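You operate a simulated robot arm through the tools that you are given. There is no shell and no other tool. Be economical: measure what you need, move in short steps, check, and stop when the job is done.

You run a simulated two-armed robot. Do the job below in one go: nothing can be reset, and whatever is moved stays where it is left.

TASK
Swap the long yellow block in the crate for two black foam blocks.
Fine: the two from the bench top, down in the gap; long block on the bench top; lid closed.
Where things are to end (x, y in the base frame): long yellow block within 60 mm of [540, 350].

The check looks at the end state, three seconds after you hand in, the way a careful person would. Anything else that was tipped, shoved, dropped, spilled or broken makes it a failure. Lids that push on must go on centred and level and be pressed home; caps that screw on are set level and turned clockwise until they are tight.

THE ROBOT
Two 7-joint arms with fingered hands on one trunk, on a base that drives. Base frame: it is fixed to the floor where the robot stands at the start and does not move with it; the origin is under the middle of the robot, x ahead of it, y to its left, z up; the surface under the hand at the start is at about z = 974. Units: mm, degrees, N and s.
The left shoulder is at the start at [39, 182, 1274], the right one opposite. With the tool pointing down near the work surface each hand reaches from about 400 to 800 mm from the robot's upright axis, wherever it stands, measured 20 degrees to its own side. Places, roughly: black foam block (5x5x5 cm) [500, -100, 200]; crate lid [600, 0, 1000]; inside of the shallow crate [600, 0, 900]; top of the packing bench [600, 400, 900]. Payload 3.8 kg a hand.
The TCP of each hand is the grasp point between the finger pads, 30 mm short of the fingertips. In the tool frame z runs along the fingers and y along their closing line. The gripper opens to 104 mm. The gripper's body begins 35 mm behind the TCP. The gripper is a hand of 4 fingers: y runs from the thumb to the fingers, the wrist lies at [-17, -104, -178] in the tool frame, and closing takes about 1.5 s.
Orientation is told as [roll, pitch, yaw] about the base's x, y, z axes, in that order, counted from this pose: with the fingers straight down and the wrist toward the robot, the tool's x, y and z point along [0, 1, 0], [1, 0, 0] and [0, 0, -1] of the base frame.

THE INTERFACE
- The arms move only by the tool jog_arm. It takes "left_series", "right_series" or both (then of equal length, played together; a hand with none holds still); each is a list that holds one entry, the list of rows, each a list of 6 numbers: the shift along the tool's x, y, z in m, then the turn, a rotation vector about the tool's x, y, z in degrees. In form: [[[dx, dy, dz, ax, ay, az], ...]]. A call has 1 to 20 rows; each row shifts and turns the commanded pose from where the row before left it, along the tool's axes as they then stand. "left_fingers" and "right_fingers" are, for a hand that has rows, the closure, from 0 (fully open) to 1 (shut), set as the call begins (left out, the last holds). A row lasts 0.2 s, in which the tool goes at most 50 mm and 8.6 degrees; a call with a longer step from one row to the next is refused whole, and so is a gripper value outside its range. A pose out of reach is approached as far as the arm can. The call stops where the force on the tool passes 90 N (or 10 N more than at its start, if that is more) or the arm is blocked; 0.2 s more then pass. The fingers move at their own pace (about 72 mm/s each) and stop on an object; they squeeze with about 33 N. The grip force told is the motor's: it shows also when the fingers shut on nothing. Time passes only in rows, and 0.2 s behind the last, so rows that do not move let the fingers close. The reply holds the time, the measured pose of the TCP, the force on the tool along the base axes, the opening and the grip force, in the units named above and with some noise, with the torque about the TCP (base axes, N m) and any sound that the robot's microphone picked up.
- Cameras (640 x 400 px; columns grow to the right, rows downward): "scene" is now at [132.2, 24.3, 1459.7]; the picture's right is [0.15, -0.99, 0.00], its down [-0.48, -0.07, -0.87] and it looks along [0.86, 0.13, -0.49] (base axes); focal length 214 px, centre (320, 200). "left" rides on the left gripper at [-66, -90, -126] in its tool frame; the picture's right is [-0.78, -0.30, 0.56], its down [0.57, -0.70, 0.42] and it looks along [0.26, 0.65, 0.71] (tool axes); focal length 275 px, centre (320, 200). "right" rides on the right gripper at [66, -90, -126] in its tool frame; the picture's right is [-0.78, 0.30, -0.56], its down [-0.57, -0.70, 0.42] and it looks along [-0.26, 0.65, 0.71] (tool axes); focal length 275 px, centre (320, 200).
- grab_frame(camera): a new picture of that camera. It takes no simulated time.
- raise_lower(by): slides the trunk up (or, below 0, down) by that many mm; the arms and the scene camera ride with it, the base frame stays. It gives what a move gives, with no picture.
- roll_base(legs): drives the robot by 1 to 6 legs, each [ahead, left, turn to the left] in mm, mm and degrees, along the robot's own axes; the way and the turn of a leg run together, so that a leg with both is an arc; at most 1500 mm and 180 degrees a leg. The arms and the cameras ride along, it lands a little off, and it stops where it bumps. It gives what a move gives.
- move_fingers(index, middle, ring, thumb_bend, thumb_turn, hand): sets how far each is bent, from 0 (flat) to 1 (curled in); at 0.3 the hand is open as for a grip, at 0.7 the pads meet at the TCP. One left out holds its place. A second passes; each finger stops where it meets its share of the squeeze, and holds until it gets a number again. A gripper value or a shape takes the hand back. It gives what a move gives, with no picture; readings hold the bend of each and the force on the fingers (four entries, about 0 where the hand has none), thumb and palm. thumb_turn goes from beside the hand (0) to across from the fingers (1), as for a grip.
- grasp_type(shape, hand): the hand has 4 fingers and takes this shape, open, in about a second: jaw (thumb against the fingers, like two jaws); tri (thumb and two fingers); tip (a fingertip pinch); poke (one finger out to press); point (the index stretched); flat (the hand flat); cup (the hand cupped); fist (a fist). The gripper value then closes the fingers along that shape, each until it touches; the sizes above hold for jaw. It gives what a move gives, with no picture.
- head_to(pan, tilt): turns the head with the scene camera to pan (to the left, within 86 degrees either way) and tilt (down, from -29 to 69), counted from straight ahead of the robot. It gives what a move gives.
- point_at(camera, pixels): for up to 12 pixels [column, row] of the newest picture of that camera ("zoom" is the newest enlarged one), the place [x, y, z] in the base frame of the surface seen there, good to about 3 mm, but the place of the scene camera against the robot may be out by one fixed shift of up to 18 mm in any direction. It takes no simulated time.
- enlarge(camera, box): a new picture of the part [left, top, right, bottom] of that camera's present view, enlarged. It takes no simulated time.
- finish_job(): hands the job in; it is judged then, once.

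Go step by step. Measure first, check grasps and placings, and put right what went wrong. The budget is 80 turns and 70 pictures, counting those below and the enlarged ones. Unless the task says otherwise, let go and move clear before handing in, and close with one line.

The tools are called after ">>>" by a JSON object that holds its "method" and its "body". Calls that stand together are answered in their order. jog_arm: Moves the arms, as the interface text tells. Its arguments: {"type":"object","properties":{"left_series":{"type":"array","items":{"type":"array","items":{"type":"array","items":{"type":"number"}}}},"left_fingers":{"type":"number"},"right_series":{"type":"array","items":{"type":"array","items":{"type":"array","items":{"type":"number"}}}},"right_fingers":{"type":"number"}},"required":[]} The other tools are called the same way: raise_lower (by) slides the trunk up or down; grasp_type (shape, hand) gives the hand a shape; move_fingers (index, middle, ring, thumb_bend, thumb_turn, hand) moves the fingers one by one; roll_base (legs) drives the base; head_to (pan, tilt) turns the head that bears the scene camera; grab_frame (camera) takes a picture; point_at (camera, pixels) gives the place of the surface under pixels of a picture; enlarge (camera, box) takes an enlarged picture of a part of a camera's view; finish_job () hands the job in.

At the start:

```text
time_s: 0.0
left_tool_pos: [435.3, 360.4, 1408.4]
left_tcp_rot: [0.0, 0.0, 0.0]
left_force: [-0.1, -1.1, 0.7]
left_torque: [-0.01, 0.02, -0.01]
left_width: 103.7
left_finger_force: 0.1
left_shape: jaw
left_bend: [0.3, 0.3, 0.3, 0.3, 0.97]
left_finger forces: [0.0, 0.1, 0.0, 0.1, 0.1, 0.1]
right_tool_pos: [515.3, -33.1, 1418.1]
right_tcp_rot: [-0.1, 0.0, -0.1]
right_force: [0.3, 0.0, 0.5]
right_torque: [-0.02, 0.02, 0.03]
right_width: 103.5
right_finger_force: 0.0
right_shape: jaw
right_bend: [0.3, 0.3, 0.3, 0.3, 0.97]
right_finger forces: [0.1, 0.0, 0.0, 0.0, 0.1, 0.1]
trunk travel left (down, up): [-425.0, 331.0]
robot x, y, heading: [0.5, 0.3, 0.0]
head pan, tilt: [8.4, 29.2]
```

scene: 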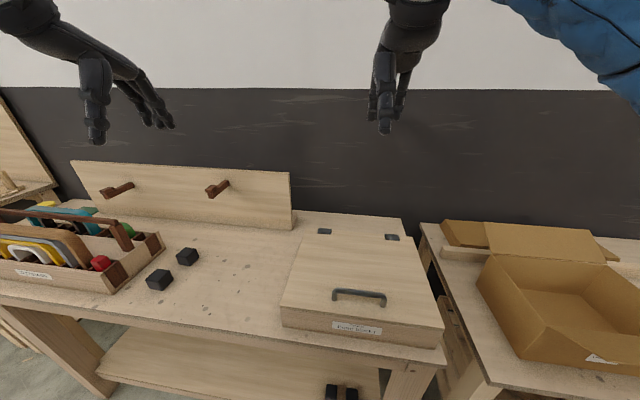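
right: 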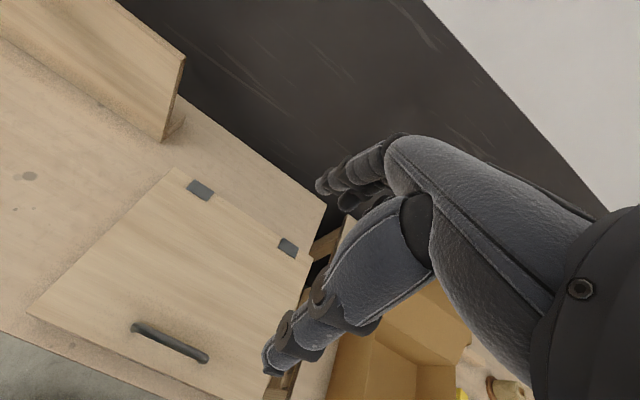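
left: 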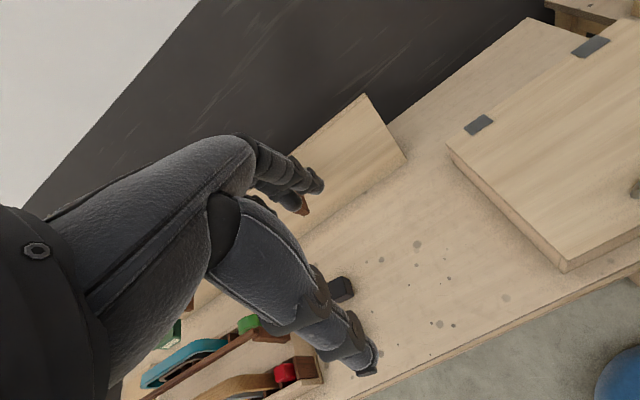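

The picture shows two black blocks on the bench at (160,279) and (187,257), a crate with a hinged lid (hinges at (325,231), (392,237)) and a handle at (360,295). I'll measure these first.

>>> {"method": "point_at", "body": {"camera": "scene", "pixels": [[160, 274], [187, 253], [335, 292], [384, 298], [360, 293], [325, 231], [392, 237], [282, 306], [444, 328], [283, 326], [230, 300], [162, 290]]}}

>>> {"method": "enlarge", "body": {"camera": "scene", "box": [260, 200, 460, 400]}}

>>> {"method": "enlarge", "body": {"camera": "scene", "box": [80, 200, 280, 325]}}

```text
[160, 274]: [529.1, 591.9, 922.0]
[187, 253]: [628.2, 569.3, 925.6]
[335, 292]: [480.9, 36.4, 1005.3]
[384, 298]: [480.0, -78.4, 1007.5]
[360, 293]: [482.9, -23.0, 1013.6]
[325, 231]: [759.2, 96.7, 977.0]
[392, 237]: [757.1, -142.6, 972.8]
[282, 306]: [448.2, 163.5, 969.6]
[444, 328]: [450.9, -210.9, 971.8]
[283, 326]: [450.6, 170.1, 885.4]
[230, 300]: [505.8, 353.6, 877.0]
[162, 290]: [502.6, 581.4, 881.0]
```

```text
2.00 times, centred on (360, 300) of scene
```

zoom: 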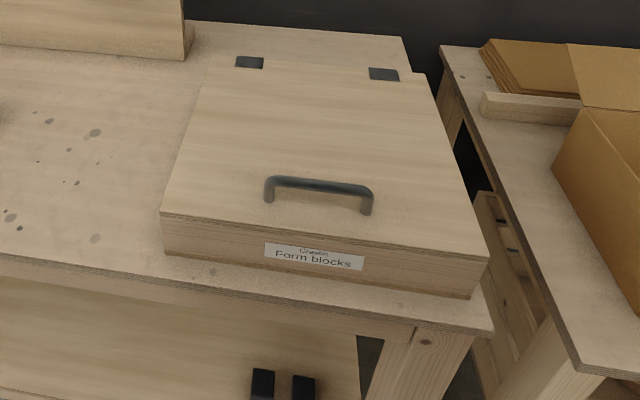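

```text
3.20 times, centred on (180, 262) of scene
```

zoom: 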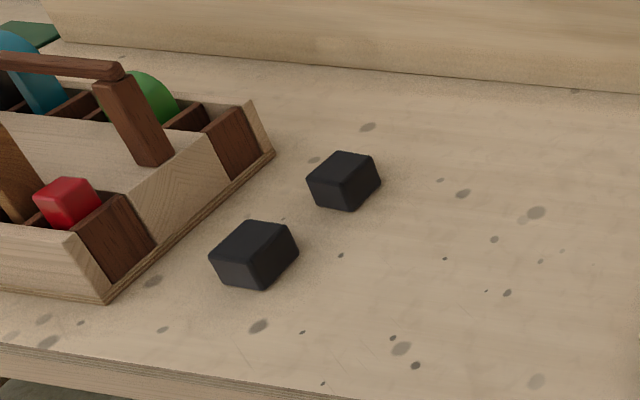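

Bench top reads z≈878 and the handle bar is near [481, -21, 1010] by the scene camera, which may be shifted. I'll cross-check with the wrist cameras.

>>> {"method": "point_at", "body": {"camera": "right", "pixels": [[140, 328], [170, 341], [203, 357], [200, 190], [288, 247], [60, 240], [150, 270], [184, 170]]}}

>>> {"method": "point_at", "body": {"camera": "left", "pixels": [[342, 284], [480, 124], [565, 268], [440, 323], [448, 152]]}}

>>> {"method": "point_at", "body": {"camera": "scene", "pixels": [[384, 130], [300, 222], [291, 175], [340, 296], [383, 302], [240, 190], [120, 188], [217, 187], [225, 185]]}}

```text
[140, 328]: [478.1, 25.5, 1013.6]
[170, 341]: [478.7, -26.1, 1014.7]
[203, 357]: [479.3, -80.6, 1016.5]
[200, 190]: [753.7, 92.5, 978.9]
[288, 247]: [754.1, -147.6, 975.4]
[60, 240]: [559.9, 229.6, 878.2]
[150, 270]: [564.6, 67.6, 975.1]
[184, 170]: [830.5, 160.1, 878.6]
```

```text
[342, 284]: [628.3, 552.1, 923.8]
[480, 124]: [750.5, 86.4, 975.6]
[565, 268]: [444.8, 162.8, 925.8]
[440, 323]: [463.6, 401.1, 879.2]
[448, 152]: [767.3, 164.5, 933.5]
```

```text
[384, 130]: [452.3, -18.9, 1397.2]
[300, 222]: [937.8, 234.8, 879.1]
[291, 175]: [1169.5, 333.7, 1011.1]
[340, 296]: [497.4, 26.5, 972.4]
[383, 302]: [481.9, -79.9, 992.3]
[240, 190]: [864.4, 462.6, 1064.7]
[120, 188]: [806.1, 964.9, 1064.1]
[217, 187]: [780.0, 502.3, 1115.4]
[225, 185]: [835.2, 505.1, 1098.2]
```

The wrist cameras agree: bar centre near [478, -26, 1010], lid top 975, hinge line x≈754. I'll bring the right hand to above the handle.

>>> {"method": "jog_arm", "body": {"right_series": [[[0.001, -0.006, 0.04, 0, 0, 0], [0.001, -0.006, 0.04, 0, 0, 0], [0.001, -0.006, 0.04, 0, 0, 0], [0.001, -0.006, 0.04, 0, 0, 0], [0.001, -0.006, 0.04, 0, 0, 0], [0.001, -0.006, 0.04, 0, 0, 0], [0.001, -0.001, 0.04, 0, 0, 0], [0, 0, 0.03, 0, 0, 0]]], "right_fingers": 0.3}}

>>> {"method": "grab_frame", "body": {"camera": "right"}}

>>> {"method": "grab_frame", "body": {"camera": "scene"}}

```text
time_s: 1.8
left_tool_pos: [436.7, 360.8, 1408.9]
left_tcp_rot: [0.0, 0.0, 0.1]
left_force: [-0.4, -0.7, -0.3]
left_torque: [-0.04, 0.01, 0.02]
left_width: 103.8
left_finger_force: 0.0
left_shape: jaw
left_bend: [0.3, 0.3, 0.3, 0.3, 0.97]
left_finger forces: [0.0, 0.0, 0.0, 0.0, 0.0, 0.0]
right_tool_pos: [477.6, -25.7, 1109.9]
right_tcp_rot: [0.0, -0.1, 0.0]
right_force: [0.5, 0.4, 0.3]
right_torque: [0.0, 0.06, -0.01]
right_width: 73.0
right_finger_force: 0.0
right_shape: jaw
right_bend: [0.27, 0.37, 0.34, 0.56, 0.99]
right_finger forces: [0.0, 0.0, 0.1, 0.1, 0.1, 0.0]
trunk travel left (down, up): [-425.0, 331.0]
robot x, y, heading: [2.3, -3.4, -0.1]
head pan, tilt: [8.4, 29.2]
```

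```text
64 pictures are left
```

right: 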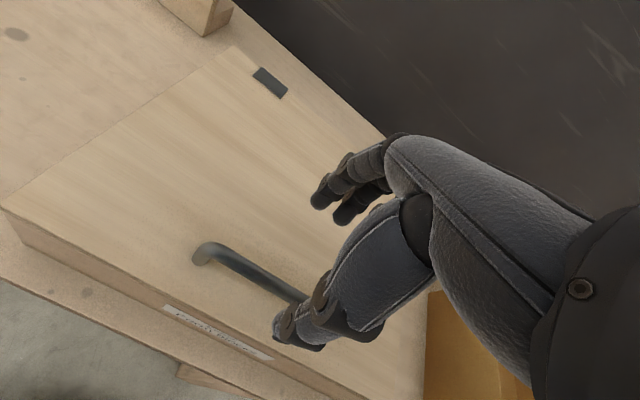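

```text
63 pictures are left
```

scene: 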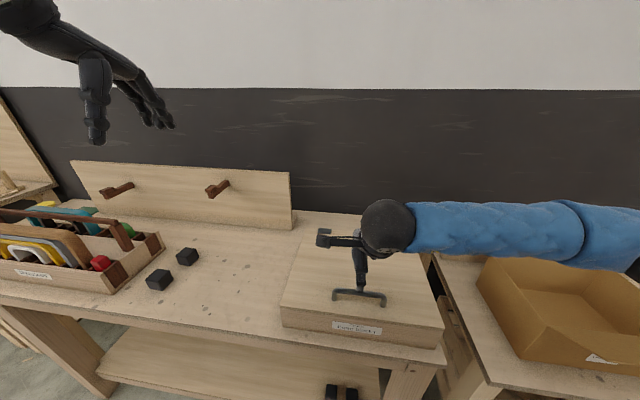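

The thumb and fingers straddle the bar, so I'll lower onto it to z≈1013 and close.

>>> {"method": "jog_arm", "body": {"right_series": [[[0, 0, 0.03, 0, 0, 0], [0, 0, 0.03, 0, 0, 0], [0, 0, 0.02, 0, 0, 0], [0, 0, 0.017, 0, 0, 0]]]}}

>>> {"method": "grab_frame", "body": {"camera": "right"}}

```text
time_s: 2.8
left_tool_pos: [435.9, 360.2, 1408.2]
left_tcp_rot: [0.1, 0.0, 0.0]
left_force: [0.4, 0.6, -0.2]
left_torque: [-0.05, 0.02, 0.01]
left_width: 103.7
left_finger_force: 0.0
left_shape: jaw
left_bend: [0.3, 0.3, 0.3, 0.3, 0.97]
left_finger forces: [0.0, 0.0, 0.0, 0.0, 0.1, 0.0]
right_tool_pos: [478.4, -25.6, 1012.2]
right_tcp_rot: [0.0, 0.0, 0.0]
right_force: [0.6, -0.2, -0.2]
right_torque: [-0.02, -0.01, -0.03]
right_width: 73.4
right_finger_force: 0.1
right_shape: jaw
right_bend: [0.27, 0.37, 0.34, 0.56, 0.99]
right_finger forces: [0.0, 0.0, 0.0, 0.0, 0.1, 0.0]
trunk travel left (down, up): [-425.0, 331.0]
robot x, y, heading: [-2.6, 0.1, -0.1]
head pan, tilt: [8.4, 29.2]
```

```text
62 pictures are left
```

right: 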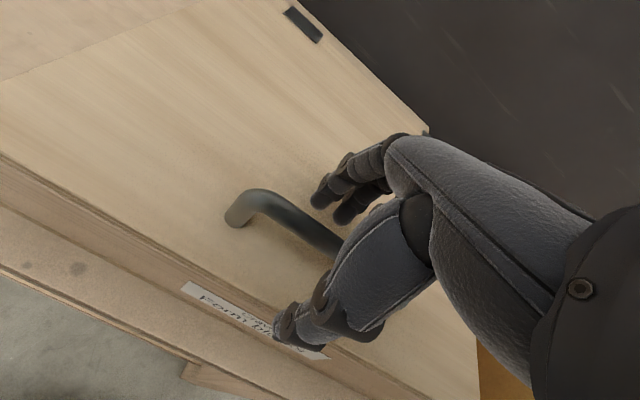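

The bar lies between thumb and fingers, so I'll close on it.

>>> {"method": "jog_arm", "body": {"right_series": [[[0, 0, 0, 0, 0, 0], [0, 0, 0, 0, 0, 0], [0, 0, 0, 0, 0, 0], [0, 0, 0, 0, 0, 0], [0, 0, 0, 0, 0, 0], [0, 0, 0, 0, 0, 0], [0, 0, 0, 0, 0, 0]]], "right_fingers": 1}}

>>> {"method": "grab_frame", "body": {"camera": "right"}}

```text
time_s: 4.4
left_tool_pos: [435.3, 359.6, 1410.1]
left_tcp_rot: [0.0, 0.0, 0.1]
left_force: [-0.9, -0.3, 0.6]
left_torque: [0.0, 0.0, 0.0]
left_width: 103.7
left_finger_force: 0.0
left_shape: jaw
left_bend: [0.3, 0.3, 0.3, 0.3, 0.97]
left_finger forces: [0.0, 0.0, 0.0, 0.0, 0.0, 0.1]
right_tool_pos: [477.0, -24.9, 1011.6]
right_tcp_rot: [0.0, 0.1, 0.0]
right_force: [-1.6, 0.1, -4.9]
right_torque: [0.02, 0.0, 0.07]
right_width: 0.0
right_finger_force: 32.9
right_shape: jaw
right_bend: [0.7, 0.7, 0.7, 0.71, 1.0]
right_finger forces: [5.6, 0.0, 3.2, 0.0, 5.0, 0.1]
trunk travel left (down, up): [-425.0, 331.0]
robot x, y, heading: [-1.2, 2.2, 0.0]
head pan, tilt: [8.4, 29.2]
```

```text
61 pictures are left
```

right: 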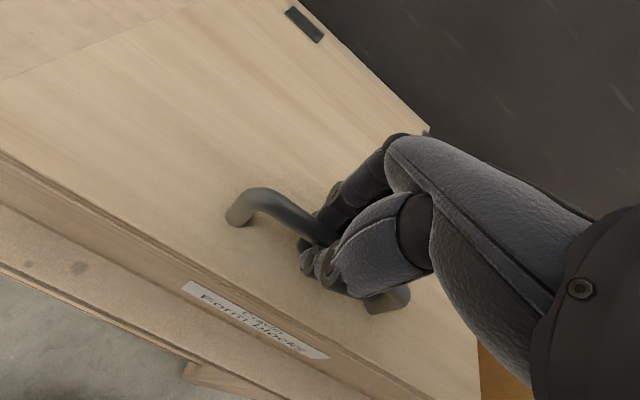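

The fingers have closed under the bar (width 0) and cage it like a hook. I'll lift along the hinge arc by about 20° and check the load.

>>> {"method": "jog_arm", "body": {"right_series": [[[0, 0.0043, -0.0239, 0, 0, 0], [0, 0.0064, -0.0235, 0, 0, 0], [0, 0.0085, -0.0228, 0, 0, 0], [0, 0.0103, -0.0219, 0, 0, 0]]]}}

>>> {"method": "grab_frame", "body": {"camera": "scene"}}

```text
time_s: 5.4
left_tool_pos: [435.7, 360.2, 1408.9]
left_tcp_rot: [0.0, 0.0, 0.1]
left_force: [0.0, 0.8, 0.1]
left_torque: [-0.01, 0.02, 0.0]
left_width: 103.8
left_finger_force: 0.1
left_shape: jaw
left_bend: [0.3, 0.3, 0.3, 0.3, 0.97]
left_finger forces: [0.0, 0.0, 0.1, 0.0, 0.0, 0.1]
right_tool_pos: [508.4, -25.8, 1104.4]
right_tcp_rot: [0.0, 0.0, 0.0]
right_force: [0.2, -1.2, -5.5]
right_torque: [0.08, 0.05, 0.06]
right_width: 0.1
right_finger_force: 32.7
right_shape: jaw
right_bend: [0.7, 0.7, 0.7, 0.72, 1.0]
right_finger forces: [6.4, 0.0, 4.5, 0.0, 2.9, 0.0]
trunk travel left (down, up): [-425.0, 331.0]
robot x, y, heading: [2.2, -1.5, -0.4]
head pan, tilt: [8.4, 29.2]
```

```text
60 pictures are left
```

scene: 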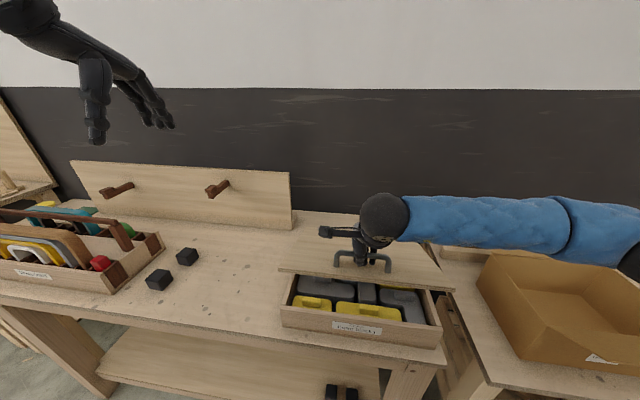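

The lid is following with about 5 N of load. I'll continue along the arc to about 60°, tilting the hand along with it.

>>> {"method": "jog_arm", "body": {"right_series": [[[0, 0.0123, -0.021, 3, 0, 0], [0, 0.013, -0.0206, 3, 0, 0], [0, 0.0137, -0.02, 3, 0, 0], [0, 0.0144, -0.0196, 3, 0, 0], [0, 0.0151, -0.0191, 3, 0, 0], [0, 0.0156, -0.0185, 3, 0, 0], [0, 0.0165, -0.0181, 3, 0, 0], [0, 0.0168, -0.0174, 3, 0, 0]]]}}

>>> {"method": "grab_frame", "body": {"camera": "scene"}}

```text
time_s: 7.2
left_tool_pos: [435.8, 364.4, 1408.1]
left_tcp_rot: [-0.2, 0.1, 0.1]
left_force: [-0.4, -0.1, -0.5]
left_torque: [-0.04, 0.02, -0.01]
left_width: 103.8
left_finger_force: 0.1
left_shape: jaw
left_bend: [0.3, 0.3, 0.3, 0.3, 0.97]
left_finger forces: [0.0, 0.0, 0.1, 0.0, 0.1, 0.0]
right_tool_pos: [634.9, -39.6, 1226.1]
right_tcp_rot: [0.1, 24.0, 0.6]
right_force: [-2.0, 11.8, -4.1]
right_torque: [0.06, 0.01, 0.08]
right_width: 0.0
right_finger_force: 33.0
right_shape: jaw
right_bend: [0.7, 0.7, 0.7, 0.72, 1.0]
right_finger forces: [4.2, 0.0, 4.5, 0.0, 4.9, 0.0]
right hand out of reach, approached as far as the arm can: row 8
trunk travel left (down, up): [-425.0, 331.0]
robot x, y, heading: [-0.4, 1.8, 0.1]
head pan, tilt: [8.4, 29.2]
```

```text
59 pictures are left
```

scene: 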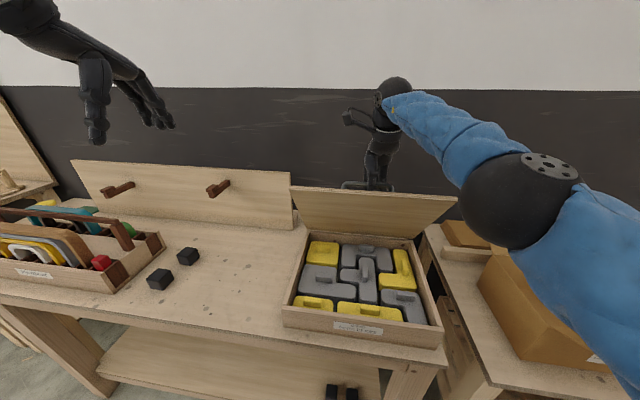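

The lid is near 60° and the right arm is at its reach limit. The crate interior is visible: yellow and grey blocks, all low in the crate. I'll let the right hand hold and bring the left hand round with fingers forward to push the lid from below.

>>> {"method": "jog_arm", "body": {"left_series": [[[0, 0.035, 0, 0, 0, 0], [0, 0.035, 0, 0, 0, 0], [0, 0.03, 0, 0, 0, 0], [0, 0, 0, -8.2, 0, 0], [0, 0, 0, -8.2, 0, 0], [0, 0, 0, -8.2, 0, 0], [0, 0, 0, -8.2, 0, 0], [0, 0, 0, -8.2, 0, 0], [0, 0, 0, -8.2, 0, 0], [0, 0, 0, -8.2, 0, 0], [0, 0, 0, -8.2, 0, 0], [0, 0, 0, -8.2, 0, 0], [0, 0, 0, -8.2, 0, 0], [0, 0, 0, -8.0, 0, 0]]], "left_fingers": 1}}

>>> {"method": "point_at", "body": {"camera": "scene", "pixels": [[292, 190], [455, 198], [330, 236], [310, 210], [370, 230], [366, 184], [322, 248], [366, 312], [404, 265], [367, 283], [430, 300], [293, 320]]}}

>>> {"method": "grab_frame", "body": {"camera": "scene"}}

```text
time_s: 10.2
left_tool_pos: [535.5, 361.6, 1409.6]
left_tcp_rot: [178.8, -89.8, -178.9]
left_force: [-0.2, -0.4, 0.2]
left_torque: [-0.01, -0.02, 0.0]
left_width: 0.0
left_finger_force: 33.3
left_shape: jaw
left_bend: [0.7, 0.7, 0.7, 0.49, 1.0]
left_finger forces: [0.0, 0.0, 0.0, 0.0, 0.0, 0.0]
right_tool_pos: [635.9, -47.6, 1226.4]
right_tcp_rot: [0.0, 24.0, -0.1]
right_force: [-1.8, 6.8, -2.8]
right_torque: [0.1, 0.03, 0.07]
right_width: 0.0
right_finger_force: 33.4
right_shape: jaw
right_bend: [0.7, 0.7, 0.7, 0.72, 1.0]
right_finger forces: [2.6, 0.0, 4.1, 0.0, 6.1, 0.0]
trunk travel left (down, up): [-425.0, 331.0]
robot x, y, heading: [-2.5, 4.1, -0.0]
head pan, tilt: [8.4, 29.2]
```

```text
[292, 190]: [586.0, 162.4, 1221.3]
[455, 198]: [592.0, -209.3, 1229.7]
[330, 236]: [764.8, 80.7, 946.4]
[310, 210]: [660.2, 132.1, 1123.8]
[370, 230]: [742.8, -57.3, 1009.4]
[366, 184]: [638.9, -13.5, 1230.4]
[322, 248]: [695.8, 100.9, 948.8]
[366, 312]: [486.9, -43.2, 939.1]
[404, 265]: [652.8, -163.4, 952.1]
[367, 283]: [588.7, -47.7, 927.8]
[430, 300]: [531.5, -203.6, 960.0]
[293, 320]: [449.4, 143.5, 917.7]
```

```text
58 pictures are left
```

scene: 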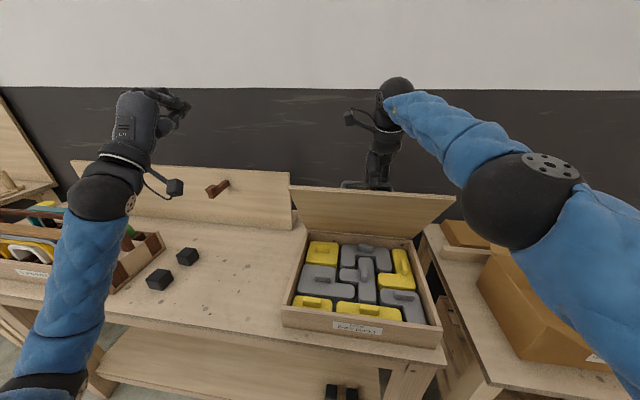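

The lid edge is at about (588, 1225), so the lid stands at about 55°. Next I'll move the left hand, fingers forward, to just in front of the underside at [520, 110, 1150].

>>> {"method": "jog_arm", "body": {"left_series": [[[-0.0315, -0.0325, -0.002, 0, 0, 0], [-0.0315, -0.0325, -0.002, 0, 0, 0], [-0.0315, -0.0325, -0.002, 0, 0, 0], [-0.0315, -0.0325, -0.002, 0, 0, 0], [-0.0315, -0.0325, -0.002, 0, 0, 0], [-0.0315, -0.0325, -0.002, 0, 0, 0], [-0.0315, -0.0325, -0.002, 0, 0, 0], [-0.0315, -0.0325, -0.002, 0, 0, 0]]]}}

>>> {"method": "grab_frame", "body": {"camera": "scene"}}

```text
time_s: 11.9
left_tool_pos: [524.1, 150.0, 1157.0]
left_tcp_rot: [99.4, -78.8, -98.9]
left_force: [-0.4, 0.2, 0.1]
left_torque: [-0.02, -0.02, 0.03]
left_width: 0.0
left_finger_force: 33.1
left_shape: jaw
left_bend: [0.7, 0.7, 0.7, 0.49, 1.0]
left_finger forces: [0.0, 0.0, 0.0, 0.2, 0.0, 0.0]
right_tool_pos: [633.9, -46.3, 1225.3]
right_tcp_rot: [0.1, 24.1, 0.2]
right_force: [-2.8, 3.2, -1.8]
right_torque: [0.08, -0.03, 0.08]
right_width: 0.2
right_finger_force: 32.9
right_shape: jaw
right_bend: [0.7, 0.7, 0.7, 0.72, 1.0]
right_finger forces: [2.6, 0.0, 3.5, 0.0, 6.8, 0.0]
trunk travel left (down, up): [-425.0, 331.0]
robot x, y, heading: [-0.3, 0.3, 0.1]
head pan, tilt: [8.4, 29.2]
stopped in row 8 (left hand): the arm was blocked; the commanded pose is now the measured one
```

```text
57 pictures are left
```

scene: 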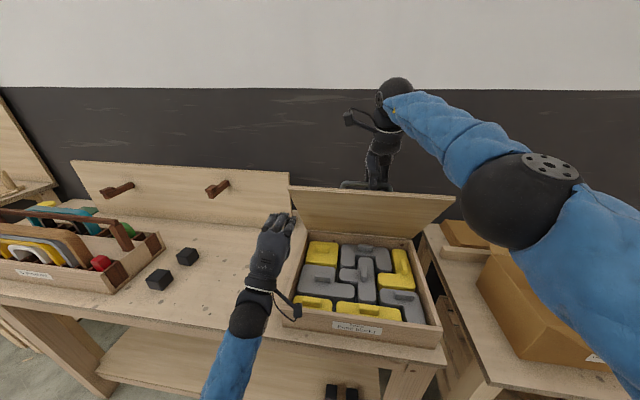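

The left arm was blocked short of y=110, at y=150, probably by a joint limit. I'll move forward while easing inward, which opens the arm.

>>> {"method": "jog_arm", "body": {"left_series": [[[-0.005, 0.001, 0.02, 0, 0, 0], [-0.01, 0.001, 0.015, 0, 0, 0], [-0.012, 0.002, 0.01, 0, 0, 0], [-0.012, 0.002, 0.01, 0, 0, 0]]]}}

>>> {"method": "grab_frame", "body": {"camera": "scene"}}

```text
time_s: 12.9
left_tool_pos: [580.8, 123.1, 1148.6]
left_tcp_rot: [96.5, -75.8, -95.5]
left_force: [-0.1, 0.2, 0.3]
left_torque: [0.0, 0.0, -0.01]
left_width: 0.1
left_finger_force: 33.0
left_shape: jaw
left_bend: [0.7, 0.7, 0.7, 0.49, 1.0]
left_finger forces: [0.0, 0.0, 0.0, 0.0, 0.0, 0.0]
right_tool_pos: [635.6, -47.4, 1225.4]
right_tcp_rot: [0.0, 24.0, 0.1]
right_force: [-1.9, 5.8, -2.2]
right_torque: [0.08, -0.01, 0.08]
right_width: 0.0
right_finger_force: 32.5
right_shape: jaw
right_bend: [0.7, 0.7, 0.7, 0.72, 1.0]
right_finger forces: [2.4, 0.0, 3.8, 0.0, 6.4, 0.0]
trunk travel left (down, up): [-425.0, 331.0]
robot x, y, heading: [-0.3, -1.6, 0.1]
head pan, tilt: [8.4, 29.2]
```

```text
56 pictures are left
```

scene: 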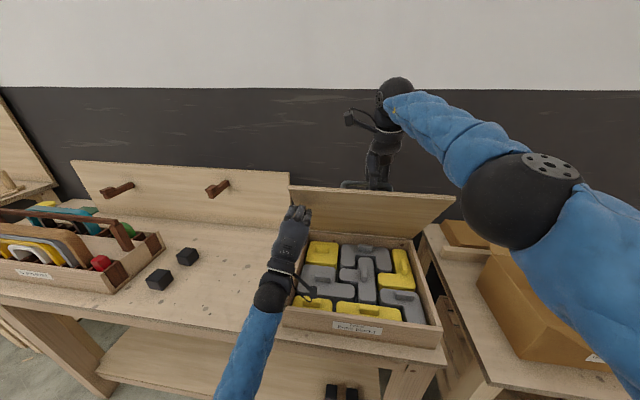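

The left hand is under the lid. I'll ease inward and forward until it touches.

>>> {"method": "jog_arm", "body": {"left_series": [[[-0.012, 0.002, 0.006, 0, 0, 0], [-0.012, 0.002, 0.006, 0, 0, 0], [0, 0, 0.008, 0, 0, 0], [0, 0, 0.006, 0, 0, 0], [0, 0, 0.005, 0, 0, 0]]]}}

```text
time_s: 14.2
left_tool_pos: [614.2, 108.9, 1145.9]
left_tcp_rot: [96.7, -74.3, -95.1]
left_force: [-38.6, 2.4, -9.0]
left_torque: [-0.08, -0.13, 0.13]
left_width: 0.0
left_finger_force: 32.9
left_shape: jaw
left_bend: [0.7, 0.7, 0.7, 0.48, 1.0]
left_finger forces: [0.0, 10.3, 0.0, 0.1, 0.0, 0.0]
right_tool_pos: [637.0, -49.2, 1226.5]
right_tcp_rot: [0.1, 23.5, -0.3]
right_force: [28.0, 0.5, 3.4]
right_torque: [-0.12, -0.15, 0.23]
right_width: 0.0
right_finger_force: 33.1
right_shape: jaw
right_bend: [0.7, 0.7, 0.7, 0.72, 1.0]
right_finger forces: [9.9, 22.4, 4.0, 0.0, 0.0, 0.0]
trunk travel left (down, up): [-425.0, 331.0]
robot x, y, heading: [2.0, 2.2, -0.0]
head pan, tilt: [8.4, 29.2]
```

The left fingers are pressing the lid (38 N) against the right hand, so I'll relax the left a little. Then I'll open only the right fingers on the far side, keeping the thumb off the lid.

>>> {"method": "jog_arm", "body": {"left_series": [[[0, 0, -0.003, 0, 0, 0]]]}}

>>> {"method": "move_fingers", "body": {"hand": "right", "index": 0.3, "middle": 0.3, "ring": 0.3}}

>>> {"method": "grab_frame", "body": {"camera": "right"}}

```text
time_s: 14.6
left_tool_pos: [614.7, 107.3, 1148.5]
left_tcp_rot: [96.5, -74.4, -94.8]
left_force: [-34.0, -7.1, -21.5]
left_torque: [-0.08, 0.3, -0.15]
left_width: 0.0
left_finger_force: 33.3
left_shape: jaw
left_bend: [0.7, 0.7, 0.7, 0.48, 1.0]
left_finger forces: [0.1, 13.3, 0.0, 0.0, 0.0, 0.1]
right_tool_pos: [637.6, -50.5, 1225.8]
right_tcp_rot: [0.3, 23.5, 0.0]
right_force: [27.8, 1.7, 10.5]
right_torque: [-0.11, -0.25, 0.17]
right_width: 0.0
right_finger_force: 33.3
right_shape: jaw
right_bend: [0.7, 0.7, 0.7, 0.72, 1.0]
right_finger forces: [7.1, 26.8, 2.7, 0.1, 0.1, 0.0]
trunk travel left (down, up): [-425.0, 331.0]
robot x, y, heading: [-4.8, 1.2, -0.1]
head pan, tilt: [8.4, 29.2]
```

```text
time_s: 15.6
left_tool_pos: [612.4, 108.2, 1151.9]
left_tcp_rot: [98.6, -74.5, -96.8]
left_force: [-0.3, 0.1, -0.4]
left_torque: [-0.01, 0.01, 0.0]
left_width: 0.2
left_finger_force: 32.9
left_shape: jaw
left_bend: [0.7, 0.7, 0.7, 0.49, 1.0]
left_finger forces: [0.0, 0.1, 0.0, 0.1, 0.0, 0.1]
right_tool_pos: [635.2, -46.7, 1225.5]
right_tcp_rot: [-0.1, 24.1, 0.1]
right_force: [-2.3, 0.6, -1.3]
right_torque: [-0.02, 0.05, 0.06]
right_width: 21.4
right_finger_force: 1.5
right_shape: fingers
right_bend: [0.3, 0.3, 0.3, 0.86, 1.0]
right_finger forces: [0.0, 0.0, 0.0, 0.0, 2.4, 0.0]
trunk travel left (down, up): [-425.0, 331.0]
robot x, y, heading: [0.4, -2.8, 0.0]
head pan, tilt: [8.4, 29.2]
```

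```text
55 pictures are left
```

right: 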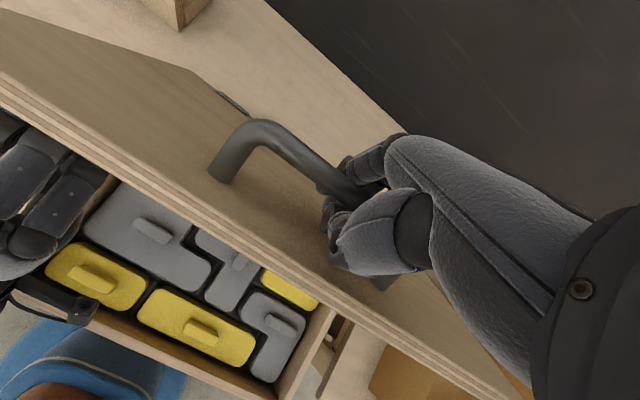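

The fingers are open and the thumb still hooks the bar. I'll set the thumb to 0.6 and slide the hand parallel to the lid, toward its free edge, to unhook.

>>> {"method": "move_fingers", "body": {"hand": "right", "thumb_bend": 0.6}}

>>> {"method": "jog_arm", "body": {"right_series": [[[0, -0.0085, -0.006, 0, 0, 0], [0, -0.0085, -0.006, 0, 0, 0], [0, -0.0085, -0.006, 0, 0, 0], [0, -0.0085, -0.006, 0, 0, 0], [0, -0.0085, -0.006, 0, 0, 0]]]}}

>>> {"method": "grab_frame", "body": {"camera": "right"}}

```text
time_s: 16.6
left_tool_pos: [613.1, 108.0, 1151.2]
left_tcp_rot: [98.7, -74.4, -97.0]
left_force: [-24.6, -2.2, -9.1]
left_torque: [-0.02, -0.02, -0.05]
left_width: 0.0
left_finger_force: 33.1
left_shape: jaw
left_bend: [0.7, 0.7, 0.7, 0.49, 1.0]
left_finger forces: [0.0, 2.6, 0.0, 0.0, 0.1, 0.0]
right_tool_pos: [634.6, -48.1, 1226.3]
right_tcp_rot: [0.1, 23.8, 0.0]
right_force: [16.4, 2.2, 8.2]
right_torque: [0.07, -0.37, -0.08]
right_width: 40.3
right_finger_force: 9.4
right_shape: fingers
right_bend: [0.3, 0.3, 0.3, 0.78, 1.0]
right_finger forces: [0.1, 0.1, 0.1, 0.0, 18.6, 0.0]
trunk travel left (down, up): [-425.0, 331.0]
robot x, y, heading: [0.2, 2.8, 0.0]
head pan, tilt: [8.4, 29.2]
```

```text
time_s: 17.8
left_tool_pos: [613.9, 108.2, 1150.6]
left_tcp_rot: [98.1, -74.5, -96.3]
left_force: [-6.1, -0.2, -0.7]
left_torque: [-0.03, -0.01, -0.01]
left_width: 0.0
left_finger_force: 32.9
left_shape: jaw
left_bend: [0.7, 0.7, 0.7, 0.49, 1.0]
left_finger forces: [0.0, 0.0, 0.1, 0.1, 0.0, 0.0]
right_tool_pos: [616.7, -46.3, 1271.9]
right_tcp_rot: [0.0, 24.3, 0.1]
right_force: [3.7, -0.8, -4.1]
right_torque: [-0.02, 0.0, -0.02]
right_width: 69.0
right_finger_force: 1.6
right_shape: fingers
right_bend: [0.29, 0.29, 0.29, 0.6, 1.0]
right_finger forces: [2.1, 1.4, 0.5, 0.1, 0.0, 0.1]
right hand out of reach, approached as far as the arm can: row 2, 4
trunk travel left (down, up): [-425.0, 331.0]
robot x, y, heading: [-1.9, 1.1, 0.0]
head pan, tilt: [8.4, 29.2]
```

```text
54 pictures are left
```

right: 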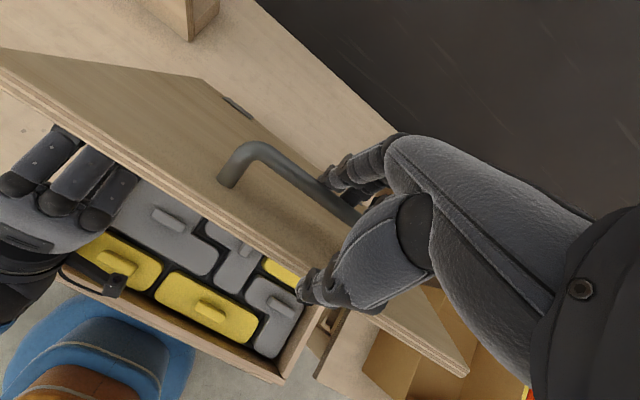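

The thumb is out beyond the lid edge, and only the fingertips lightly touch the bar. I'll straighten the right hand, lift it and withdraw it to the right and back.

>>> {"method": "jog_arm", "body": {"right_series": [[[0, -0.0033, -0.0073, -8, 0, 0], [0, -0.0022, -0.0077, -8, 0, 0], [0, -0.0011, -0.0079, -8, 0, 0], [0, 0, -0.03, 0, 0, 0], [0, 0, -0.03, 0, 0, 0], [0, 0, -0.03, 0, 0, 0], [-0.02, -0.04, 0, 0, 0, 0], [-0.02, -0.04, 0, 0, 0, 0], [-0.025, -0.04, 0, 0, 0, 0], [-0.025, -0.04, 0, 0, 0, 0], [-0.025, -0.04, 0, 0, 0, 0]]]}}

>>> {"method": "grab_frame", "body": {"camera": "scene"}}

```text
time_s: 20.1
left_tool_pos: [611.8, 107.9, 1152.0]
left_tcp_rot: [98.8, -74.5, -97.2]
left_force: [-2.9, -0.5, -0.5]
left_torque: [0.0, -0.01, -0.07]
left_width: 0.2
left_finger_force: 32.7
left_shape: jaw
left_bend: [0.7, 0.7, 0.7, 0.49, 1.0]
left_finger forces: [0.0, 0.1, 0.0, 0.0, 0.0, 0.0]
right_tool_pos: [602.6, -121.3, 1427.6]
right_tcp_rot: [0.0, 12.5, 0.1]
right_force: [-0.1, 0.7, -0.3]
right_torque: [-0.02, 0.02, 0.01]
right_width: 66.5
right_finger_force: 0.2
right_shape: fingers
right_bend: [0.3, 0.3, 0.3, 0.6, 1.0]
right_finger forces: [0.1, 0.1, 0.0, 0.0, 0.0, 0.1]
right hand out of reach, approached as far as the arm can: row 1, 2, 3, 4, 5, 6, 7, 8, 9, 10, 11
trunk travel left (down, up): [-425.0, 331.0]
robot x, y, heading: [1.2, -0.7, 0.2]
head pan, tilt: [8.4, 29.2]
```

```text
53 pictures are left
```

scene: 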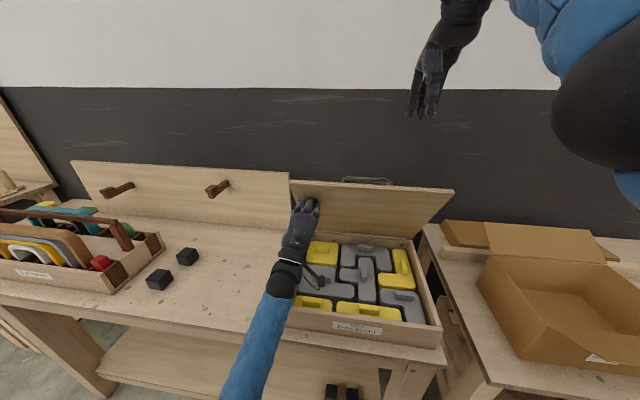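

The right hand is clear and the lid rests on the left fingers under a light load. Now I'll push it forward with the left hand.

>>> {"method": "jog_arm", "body": {"left_series": [[[0, 0, 0.015, 0, 0, 0], [0, 0, 0.015, 0, 0, 0], [0, 0, 0.015, 0, 0, 0], [0, 0, 0.015, 0, 0, 0], [0, 0, 0.015, 0, 0, 0], [0, 0, 0.015, 0, 0, 0]]]}}

>>> {"method": "grab_frame", "body": {"camera": "scene"}}

```text
time_s: 21.6
left_tool_pos: [700.1, 86.5, 1163.6]
left_tcp_rot: [99.8, -79.0, -99.1]
left_force: [-0.5, -0.4, -0.2]
left_torque: [-0.03, -0.02, 0.0]
left_width: 0.0
left_finger_force: 32.7
left_shape: jaw
left_bend: [0.7, 0.7, 0.7, 0.49, 1.0]
left_finger forces: [0.1, 0.0, 0.0, 0.0, 0.0, 0.0]
right_tool_pos: [604.2, -120.4, 1426.9]
right_tcp_rot: [-0.1, 12.3, 0.0]
right_force: [0.0, -0.3, -0.2]
right_torque: [-0.04, 0.03, 0.01]
right_width: 66.1
right_finger_force: 0.1
right_shape: fingers
right_bend: [0.3, 0.3, 0.3, 0.6, 1.0]
right_finger forces: [0.0, 0.0, 0.1, 0.1, 0.0, 0.0]
trunk travel left (down, up): [-425.0, 331.0]
robot x, y, heading: [-1.4, 0.5, 0.0]
head pan, tilt: [8.4, 29.2]
```

```text
52 pictures are left
```

scene: 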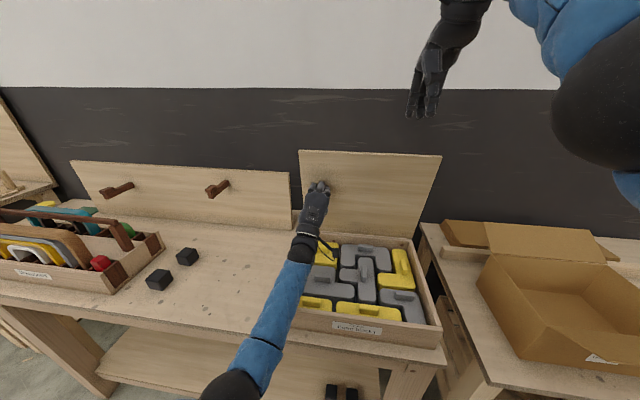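

The lid is now near vertical with no load on the hand. I'll push another 45 mm.

>>> {"method": "jog_arm", "body": {"left_series": [[[0, 0, 0.012, 0, 0, 0], [0, 0, 0.012, 0, 0, 0], [0, 0, 0.012, 0, 0, 0], [0, 0, 0.01, 0, 0, 0]]]}}

>>> {"method": "grab_frame", "body": {"camera": "scene"}}

>>> {"method": "point_at", "body": {"camera": "scene", "pixels": [[305, 156], [435, 160], [400, 225], [350, 220]]}}

```text
time_s: 22.6
left_tool_pos: [745.2, 88.3, 1164.5]
left_tcp_rot: [99.4, -79.0, -98.8]
left_force: [0.0, 0.6, 0.8]
left_torque: [0.0, -0.02, 0.02]
left_width: 0.0
left_finger_force: 33.2
left_shape: jaw
left_bend: [0.7, 0.7, 0.7, 0.49, 1.0]
left_finger forces: [0.0, 0.0, 0.0, 0.0, 0.1, 0.0]
right_tool_pos: [604.2, -121.4, 1426.9]
right_tcp_rot: [-0.1, 12.4, 0.1]
right_force: [0.4, -0.6, -0.2]
right_torque: [0.0, 0.0, 0.01]
right_width: 66.4
right_finger_force: 0.1
right_shape: fingers
right_bend: [0.3, 0.3, 0.3, 0.6, 1.0]
right_finger forces: [0.1, 0.0, 0.1, 0.0, 0.0, 0.0]
trunk travel left (down, up): [-425.0, 331.0]
robot x, y, heading: [-1.1, -1.5, -0.0]
head pan, tilt: [8.4, 29.2]
```

```text
51 pictures are left
```

scene: 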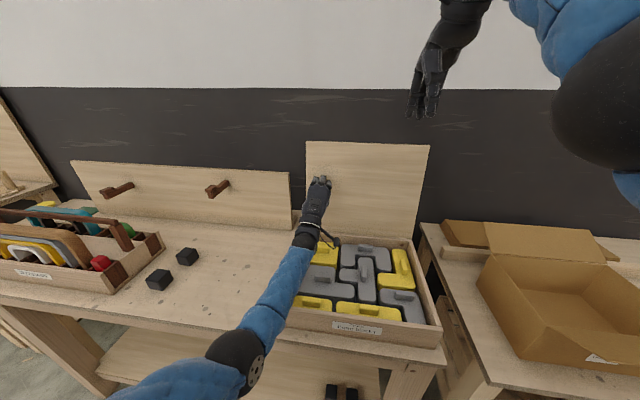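

```text
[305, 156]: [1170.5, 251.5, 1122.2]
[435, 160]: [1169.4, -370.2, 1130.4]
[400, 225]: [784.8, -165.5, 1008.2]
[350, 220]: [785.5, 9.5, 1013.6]
```

The lid looks past vertical. I'll measure its lean and back the left hand off slightly to see whether it stays.

>>> {"method": "point_at", "body": {"camera": "scene", "pixels": [[320, 150], [415, 152], [310, 170], [380, 190]]}}

>>> {"method": "jog_arm", "body": {"left_series": [[[0, 0, -0.02, 0, 0, 0], [0, 0, -0.02, 0, 0, 0], [0, 0, 0, 0, 0, 0], [0, 0, 0, 0, 0, 0], [0, 0, 0, 0, 0, 0]]]}}

>>> {"method": "grab_frame", "body": {"camera": "scene"}}

>>> {"method": "point_at", "body": {"camera": "scene", "pixels": [[320, 150], [415, 152], [310, 170], [380, 190]]}}

```text
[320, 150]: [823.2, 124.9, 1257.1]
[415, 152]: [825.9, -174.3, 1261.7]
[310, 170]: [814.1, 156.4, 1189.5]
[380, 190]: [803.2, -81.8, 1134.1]
```

```text
time_s: 23.8
left_tool_pos: [705.1, 87.5, 1161.6]
left_tcp_rot: [99.6, -78.9, -98.9]
left_force: [0.5, 0.5, -0.4]
left_torque: [-0.02, -0.01, 0.02]
left_width: 0.1
left_finger_force: 33.7
left_shape: jaw
left_bend: [0.7, 0.7, 0.7, 0.49, 1.0]
left_finger forces: [0.0, 0.1, 0.1, 0.0, 0.0, 0.0]
right_tool_pos: [604.6, -121.6, 1427.3]
right_tcp_rot: [-0.1, 12.4, 0.0]
right_force: [0.7, 0.2, -0.5]
right_torque: [-0.03, -0.02, -0.02]
right_width: 66.3
right_finger_force: 0.0
right_shape: fingers
right_bend: [0.3, 0.3, 0.3, 0.6, 1.0]
right_finger forces: [0.1, 0.0, 0.0, 0.0, 0.1, 0.0]
trunk travel left (down, up): [-425.0, 331.0]
robot x, y, heading: [-1.0, -0.3, -0.1]
head pan, tilt: [8.4, 29.2]
```

```text
50 pictures are left
```

scene: 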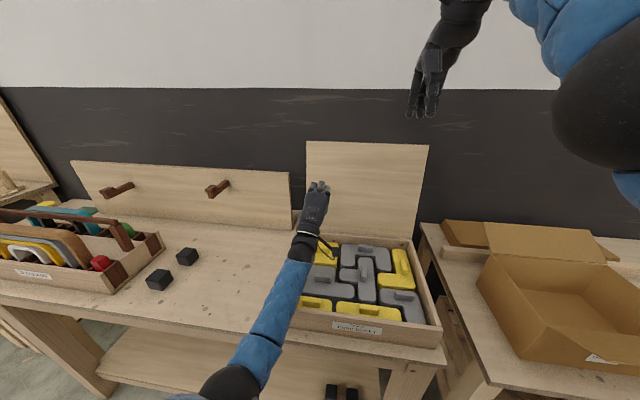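

```text
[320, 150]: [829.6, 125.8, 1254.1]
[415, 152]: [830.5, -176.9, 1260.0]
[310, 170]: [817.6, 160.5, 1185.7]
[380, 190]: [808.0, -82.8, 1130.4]
```

The lid stays open by itself at about 103°. I'll withdraw the left hand, turn it back to fingers-down, and look closely into the crate.

>>> {"method": "jog_arm", "body": {"left_series": [[[0.015, -0.003, -0.04, 0, 0, 0], [0.015, -0.003, -0.04, 0, 0, 0], [0.015, -0.003, -0.04, 0, 0, 0], [0.015, -0.003, -0.04, 0, 0, 0], [0.04, 0.022, 0, 0, 0, 0], [0.04, 0.022, 0, 0, 0, 0], [0.04, 0.022, 0, 0, 0, 0], [0.04, 0.022, 0, 0, 0, -5.5], [0.04, 0.022, 0, 0, 0, -5.5], [0, 0, 0, 8.2, 0, 0], [0, 0, 0, 8.2, 0, 0], [0, 0, 0, 8.2, 0, 0], [0, 0, 0, 8.2, 0, 0], [0, 0, 0, 8.2, 0, 0], [0, 0, 0, 8.2, 0, 0], [0, 0, 0, 8.2, 0, 0], [0, 0, 0, 8.2, 0, 0], [0, 0, 0, 8.2, 0, 0], [0, 0, 0, 8.2, 0, 0], [0, 0, 0, 8, 0, 0]]]}}

>>> {"method": "enlarge", "body": {"camera": "scene", "box": [270, 225, 460, 345]}}

```text
time_s: 27.9
left_tool_pos: [538.2, 325.4, 1299.6]
left_tcp_rot: [-0.2, -1.7, 0.4]
left_force: [0.2, -0.7, 0.1]
left_torque: [0.0, -0.01, 0.0]
left_width: 0.0
left_finger_force: 33.0
left_shape: jaw
left_bend: [0.7, 0.7, 0.7, 0.49, 1.0]
left_finger forces: [0.0, 0.1, 0.0, 0.0, 0.0, 0.0]
right_tool_pos: [604.3, -119.8, 1427.2]
right_tcp_rot: [-0.1, 12.4, -0.1]
right_force: [0.1, 0.3, 0.0]
right_torque: [-0.02, 0.0, -0.02]
right_width: 66.2
right_finger_force: 0.0
right_shape: fingers
right_bend: [0.3, 0.3, 0.3, 0.6, 1.0]
right_finger forces: [0.0, 0.1, 0.0, 0.0, 0.1, 0.1]
trunk travel left (down, up): [-425.0, 331.0]
robot x, y, heading: [-3.9, 0.8, -0.2]
head pan, tilt: [8.4, 29.2]
```

```text
3.33 times, centred on (365, 285) of scene
```

zoom: 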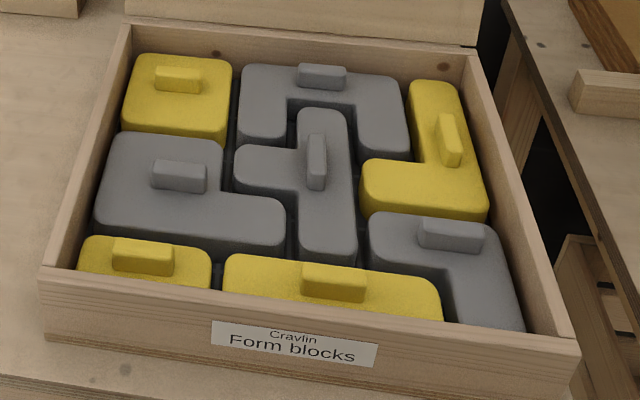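

The long yellow block is the front-middle one, with a tab at zoom (335,283). I'll measure the tab, the block top, its ends and the walls.

>>> {"method": "point_at", "body": {"camera": "zoom", "pixels": [[305, 268], [365, 275], [334, 270], [334, 290], [250, 270], [420, 295], [230, 278], [440, 305], [300, 352], [500, 330], [60, 275], [145, 243]]}}

>>> {"method": "jog_arm", "body": {"left_series": [[[-0.04, 0, 0, 0, 0, 0], [-0.04, -0.01, 0, 0, 0, 0], [-0.04, -0.01, 0, 0, 0, 0], [-0.04, -0.01, 0, 0, 0, 0], [-0.04, -0.01, 0, 0, 0, 0]]], "left_fingers": 0}}

>>> {"method": "grab_frame", "body": {"camera": "left"}}

```text
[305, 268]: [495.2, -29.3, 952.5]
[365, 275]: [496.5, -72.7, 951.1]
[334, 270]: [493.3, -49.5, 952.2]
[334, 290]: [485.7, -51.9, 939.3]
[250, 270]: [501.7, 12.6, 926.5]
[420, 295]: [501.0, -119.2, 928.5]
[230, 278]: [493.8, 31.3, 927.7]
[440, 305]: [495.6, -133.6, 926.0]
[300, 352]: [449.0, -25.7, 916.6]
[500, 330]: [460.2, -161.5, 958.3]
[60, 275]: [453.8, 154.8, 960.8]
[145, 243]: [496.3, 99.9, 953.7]
```

```text
time_s: 29.1
left_tool_pos: [500.2, 123.9, 1298.5]
left_tcp_rot: [0.0, -1.7, 0.5]
left_force: [-0.2, 0.0, 0.3]
left_torque: [0.02, -0.03, -0.02]
left_width: 103.7
left_finger_force: 0.0
left_shape: jaw
left_bend: [0.3, 0.3, 0.3, 0.3, 0.97]
left_finger forces: [0.0, 0.0, 0.1, 0.1, 0.1, 0.0]
right_tool_pos: [603.1, -121.7, 1426.5]
right_tcp_rot: [-0.2, 12.4, 0.0]
right_force: [0.2, 0.2, 0.3]
right_torque: [-0.01, -0.03, 0.01]
right_width: 66.4
right_finger_force: 0.0
right_shape: fingers
right_bend: [0.3, 0.3, 0.3, 0.6, 1.0]
right_finger forces: [0.0, 0.1, 0.0, 0.1, 0.1, 0.0]
trunk travel left (down, up): [-425.0, 331.0]
robot x, y, heading: [3.1, -0.8, 0.0]
head pan, tilt: [8.4, 29.2]
```

```text
48 pictures are left
```

left: 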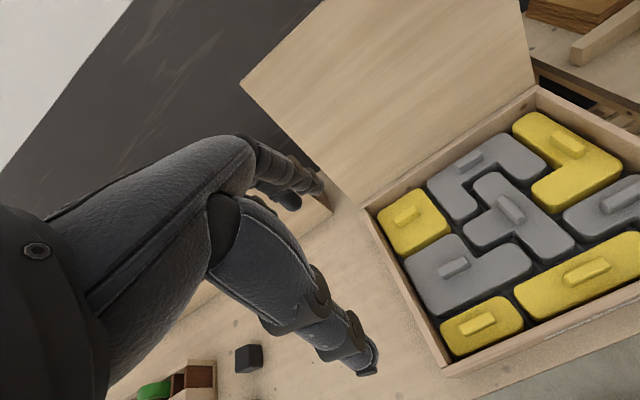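

Measured: rim z≈960, block top≈927, tab top≈953. The left wrist camera sees the tab too, so I'll measure it there for true coordinates.

>>> {"method": "enlarge", "body": {"camera": "left", "box": [430, 210, 640, 380]}}

```text
2.35 times, centred on (535, 295) of left
```

zoom: 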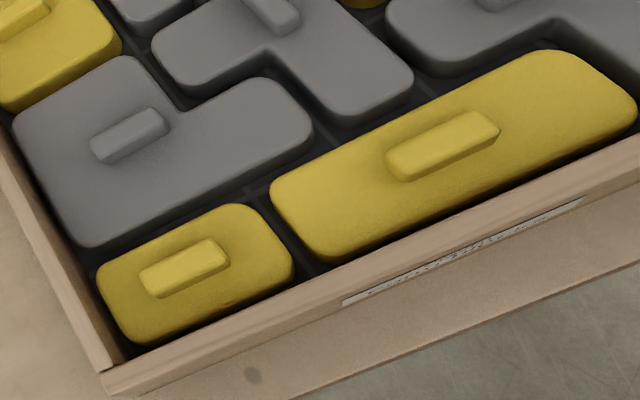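

>>> {"method": "point_at", "body": {"camera": "zoom", "pixels": [[392, 155], [487, 115], [498, 130], [400, 170], [445, 136], [400, 225], [280, 180], [625, 90], [330, 255], [500, 190], [460, 222], [445, 172]]}}

```text
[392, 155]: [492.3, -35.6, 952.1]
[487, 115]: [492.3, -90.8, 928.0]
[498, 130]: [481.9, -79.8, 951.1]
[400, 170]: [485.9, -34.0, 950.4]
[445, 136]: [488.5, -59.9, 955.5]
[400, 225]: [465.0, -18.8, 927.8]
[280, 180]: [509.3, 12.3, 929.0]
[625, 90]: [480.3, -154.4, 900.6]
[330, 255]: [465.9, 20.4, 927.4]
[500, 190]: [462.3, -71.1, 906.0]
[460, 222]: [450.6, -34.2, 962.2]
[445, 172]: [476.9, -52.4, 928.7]
```

True tab: centre ≈ [487, -57], 46 mm along y and about 13 mm thick, with its top at 953. I'll move the right arm out of the way first while the left hand goes above the tab.

>>> {"method": "jog_arm", "body": {"right_series": [[[-0.03, 0, 0, 0, 0, 0], [-0.03, 0, 0, 0, 0, 0], [-0.03, 0, 0, 0, 0, 0], [-0.03, 0, 0, 0, 0, 0], [-0.03, 0, 0, 0, 0, 0], [-0.03, 0, 0, 0, 0, 0]]], "right_fingers": 0}}

>>> {"method": "grab_frame", "body": {"camera": "scene"}}

```text
time_s: 30.6
left_tool_pos: [500.2, 120.6, 1298.6]
left_tcp_rot: [0.0, -1.8, 0.4]
left_force: [-0.4, -0.7, -0.3]
left_torque: [0.03, 0.04, 0.0]
left_width: 103.7
left_finger_force: 0.1
left_shape: jaw
left_bend: [0.3, 0.3, 0.3, 0.3, 0.97]
left_finger forces: [0.1, 0.1, 0.1, 0.0, 0.1, 0.1]
right_tool_pos: [606.9, -288.9, 1433.1]
right_tcp_rot: [0.1, 12.1, -0.1]
right_force: [0.2, -0.6, 0.6]
right_torque: [0.05, -0.01, 0.01]
right_width: 103.4
right_finger_force: 0.0
right_shape: jaw
right_bend: [0.3, 0.3, 0.3, 0.3, 0.97]
right_finger forces: [0.0, 0.1, 0.0, 0.0, 0.0, 0.0]
right hand out of reach, approached as far as the arm can: row 1, 2, 3, 6
trunk travel left (down, up): [-425.0, 331.0]
robot x, y, heading: [-2.1, 2.5, 0.1]
head pan, tilt: [8.4, 29.2]
```

```text
46 pictures are left
```

scene: 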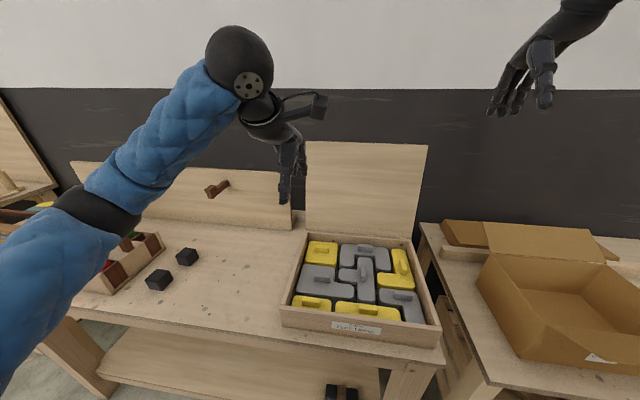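

The right arm is clear. I'll move the left hand down over the tab with the fingers pre-closed to about 42 mm.

>>> {"method": "jog_arm", "body": {"left_series": [[[-0.0296, -0.0017, 0.036, 1.8, 0, 0.4], [-0.0296, -0.0017, 0.036, 0, 0, 0], [-0.0296, -0.0017, 0.036, 0, 0, 0], [-0.0296, -0.0017, 0.036, 0, 0, 0], [-0.0296, -0.0017, 0.036, 0, 0, 0], [-0.0296, -0.0017, 0.036, 0, 0, 0], [0, 0, 0.04, 0, 0, 0]]], "left_fingers": 0.6}}

>>> {"method": "grab_frame", "body": {"camera": "left"}}

```text
time_s: 32.1
left_tool_pos: [491.7, -51.8, 1043.6]
left_tcp_rot: [-0.1, 0.1, 0.0]
left_force: [0.4, 0.3, 0.3]
left_torque: [0.01, -0.01, 0.0]
left_width: 42.2
left_finger_force: 0.0
left_shape: jaw
left_bend: [0.74, 0.49, 0.46, 0.72, 1.0]
left_finger forces: [0.0, 0.0, 0.0, 0.1, 0.0, 0.0]
right_tool_pos: [607.9, -284.8, 1433.0]
right_tcp_rot: [0.0, 12.3, -0.2]
right_force: [0.1, 0.0, -0.1]
right_torque: [0.01, 0.03, 0.0]
right_width: 104.0
right_finger_force: 0.1
right_shape: jaw
right_bend: [0.3, 0.3, 0.3, 0.3, 0.97]
right_finger forces: [0.1, 0.0, 0.0, 0.1, 0.0, 0.0]
trunk travel left (down, up): [-425.0, 331.0]
robot x, y, heading: [-2.8, 1.4, 0.1]
head pan, tilt: [8.4, 29.2]
```

```text
45 pictures are left
```

left: 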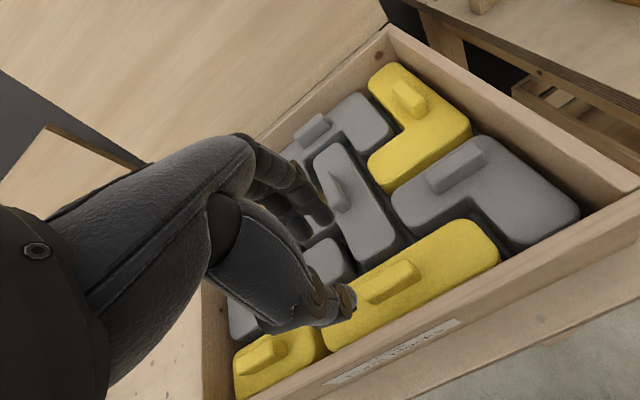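

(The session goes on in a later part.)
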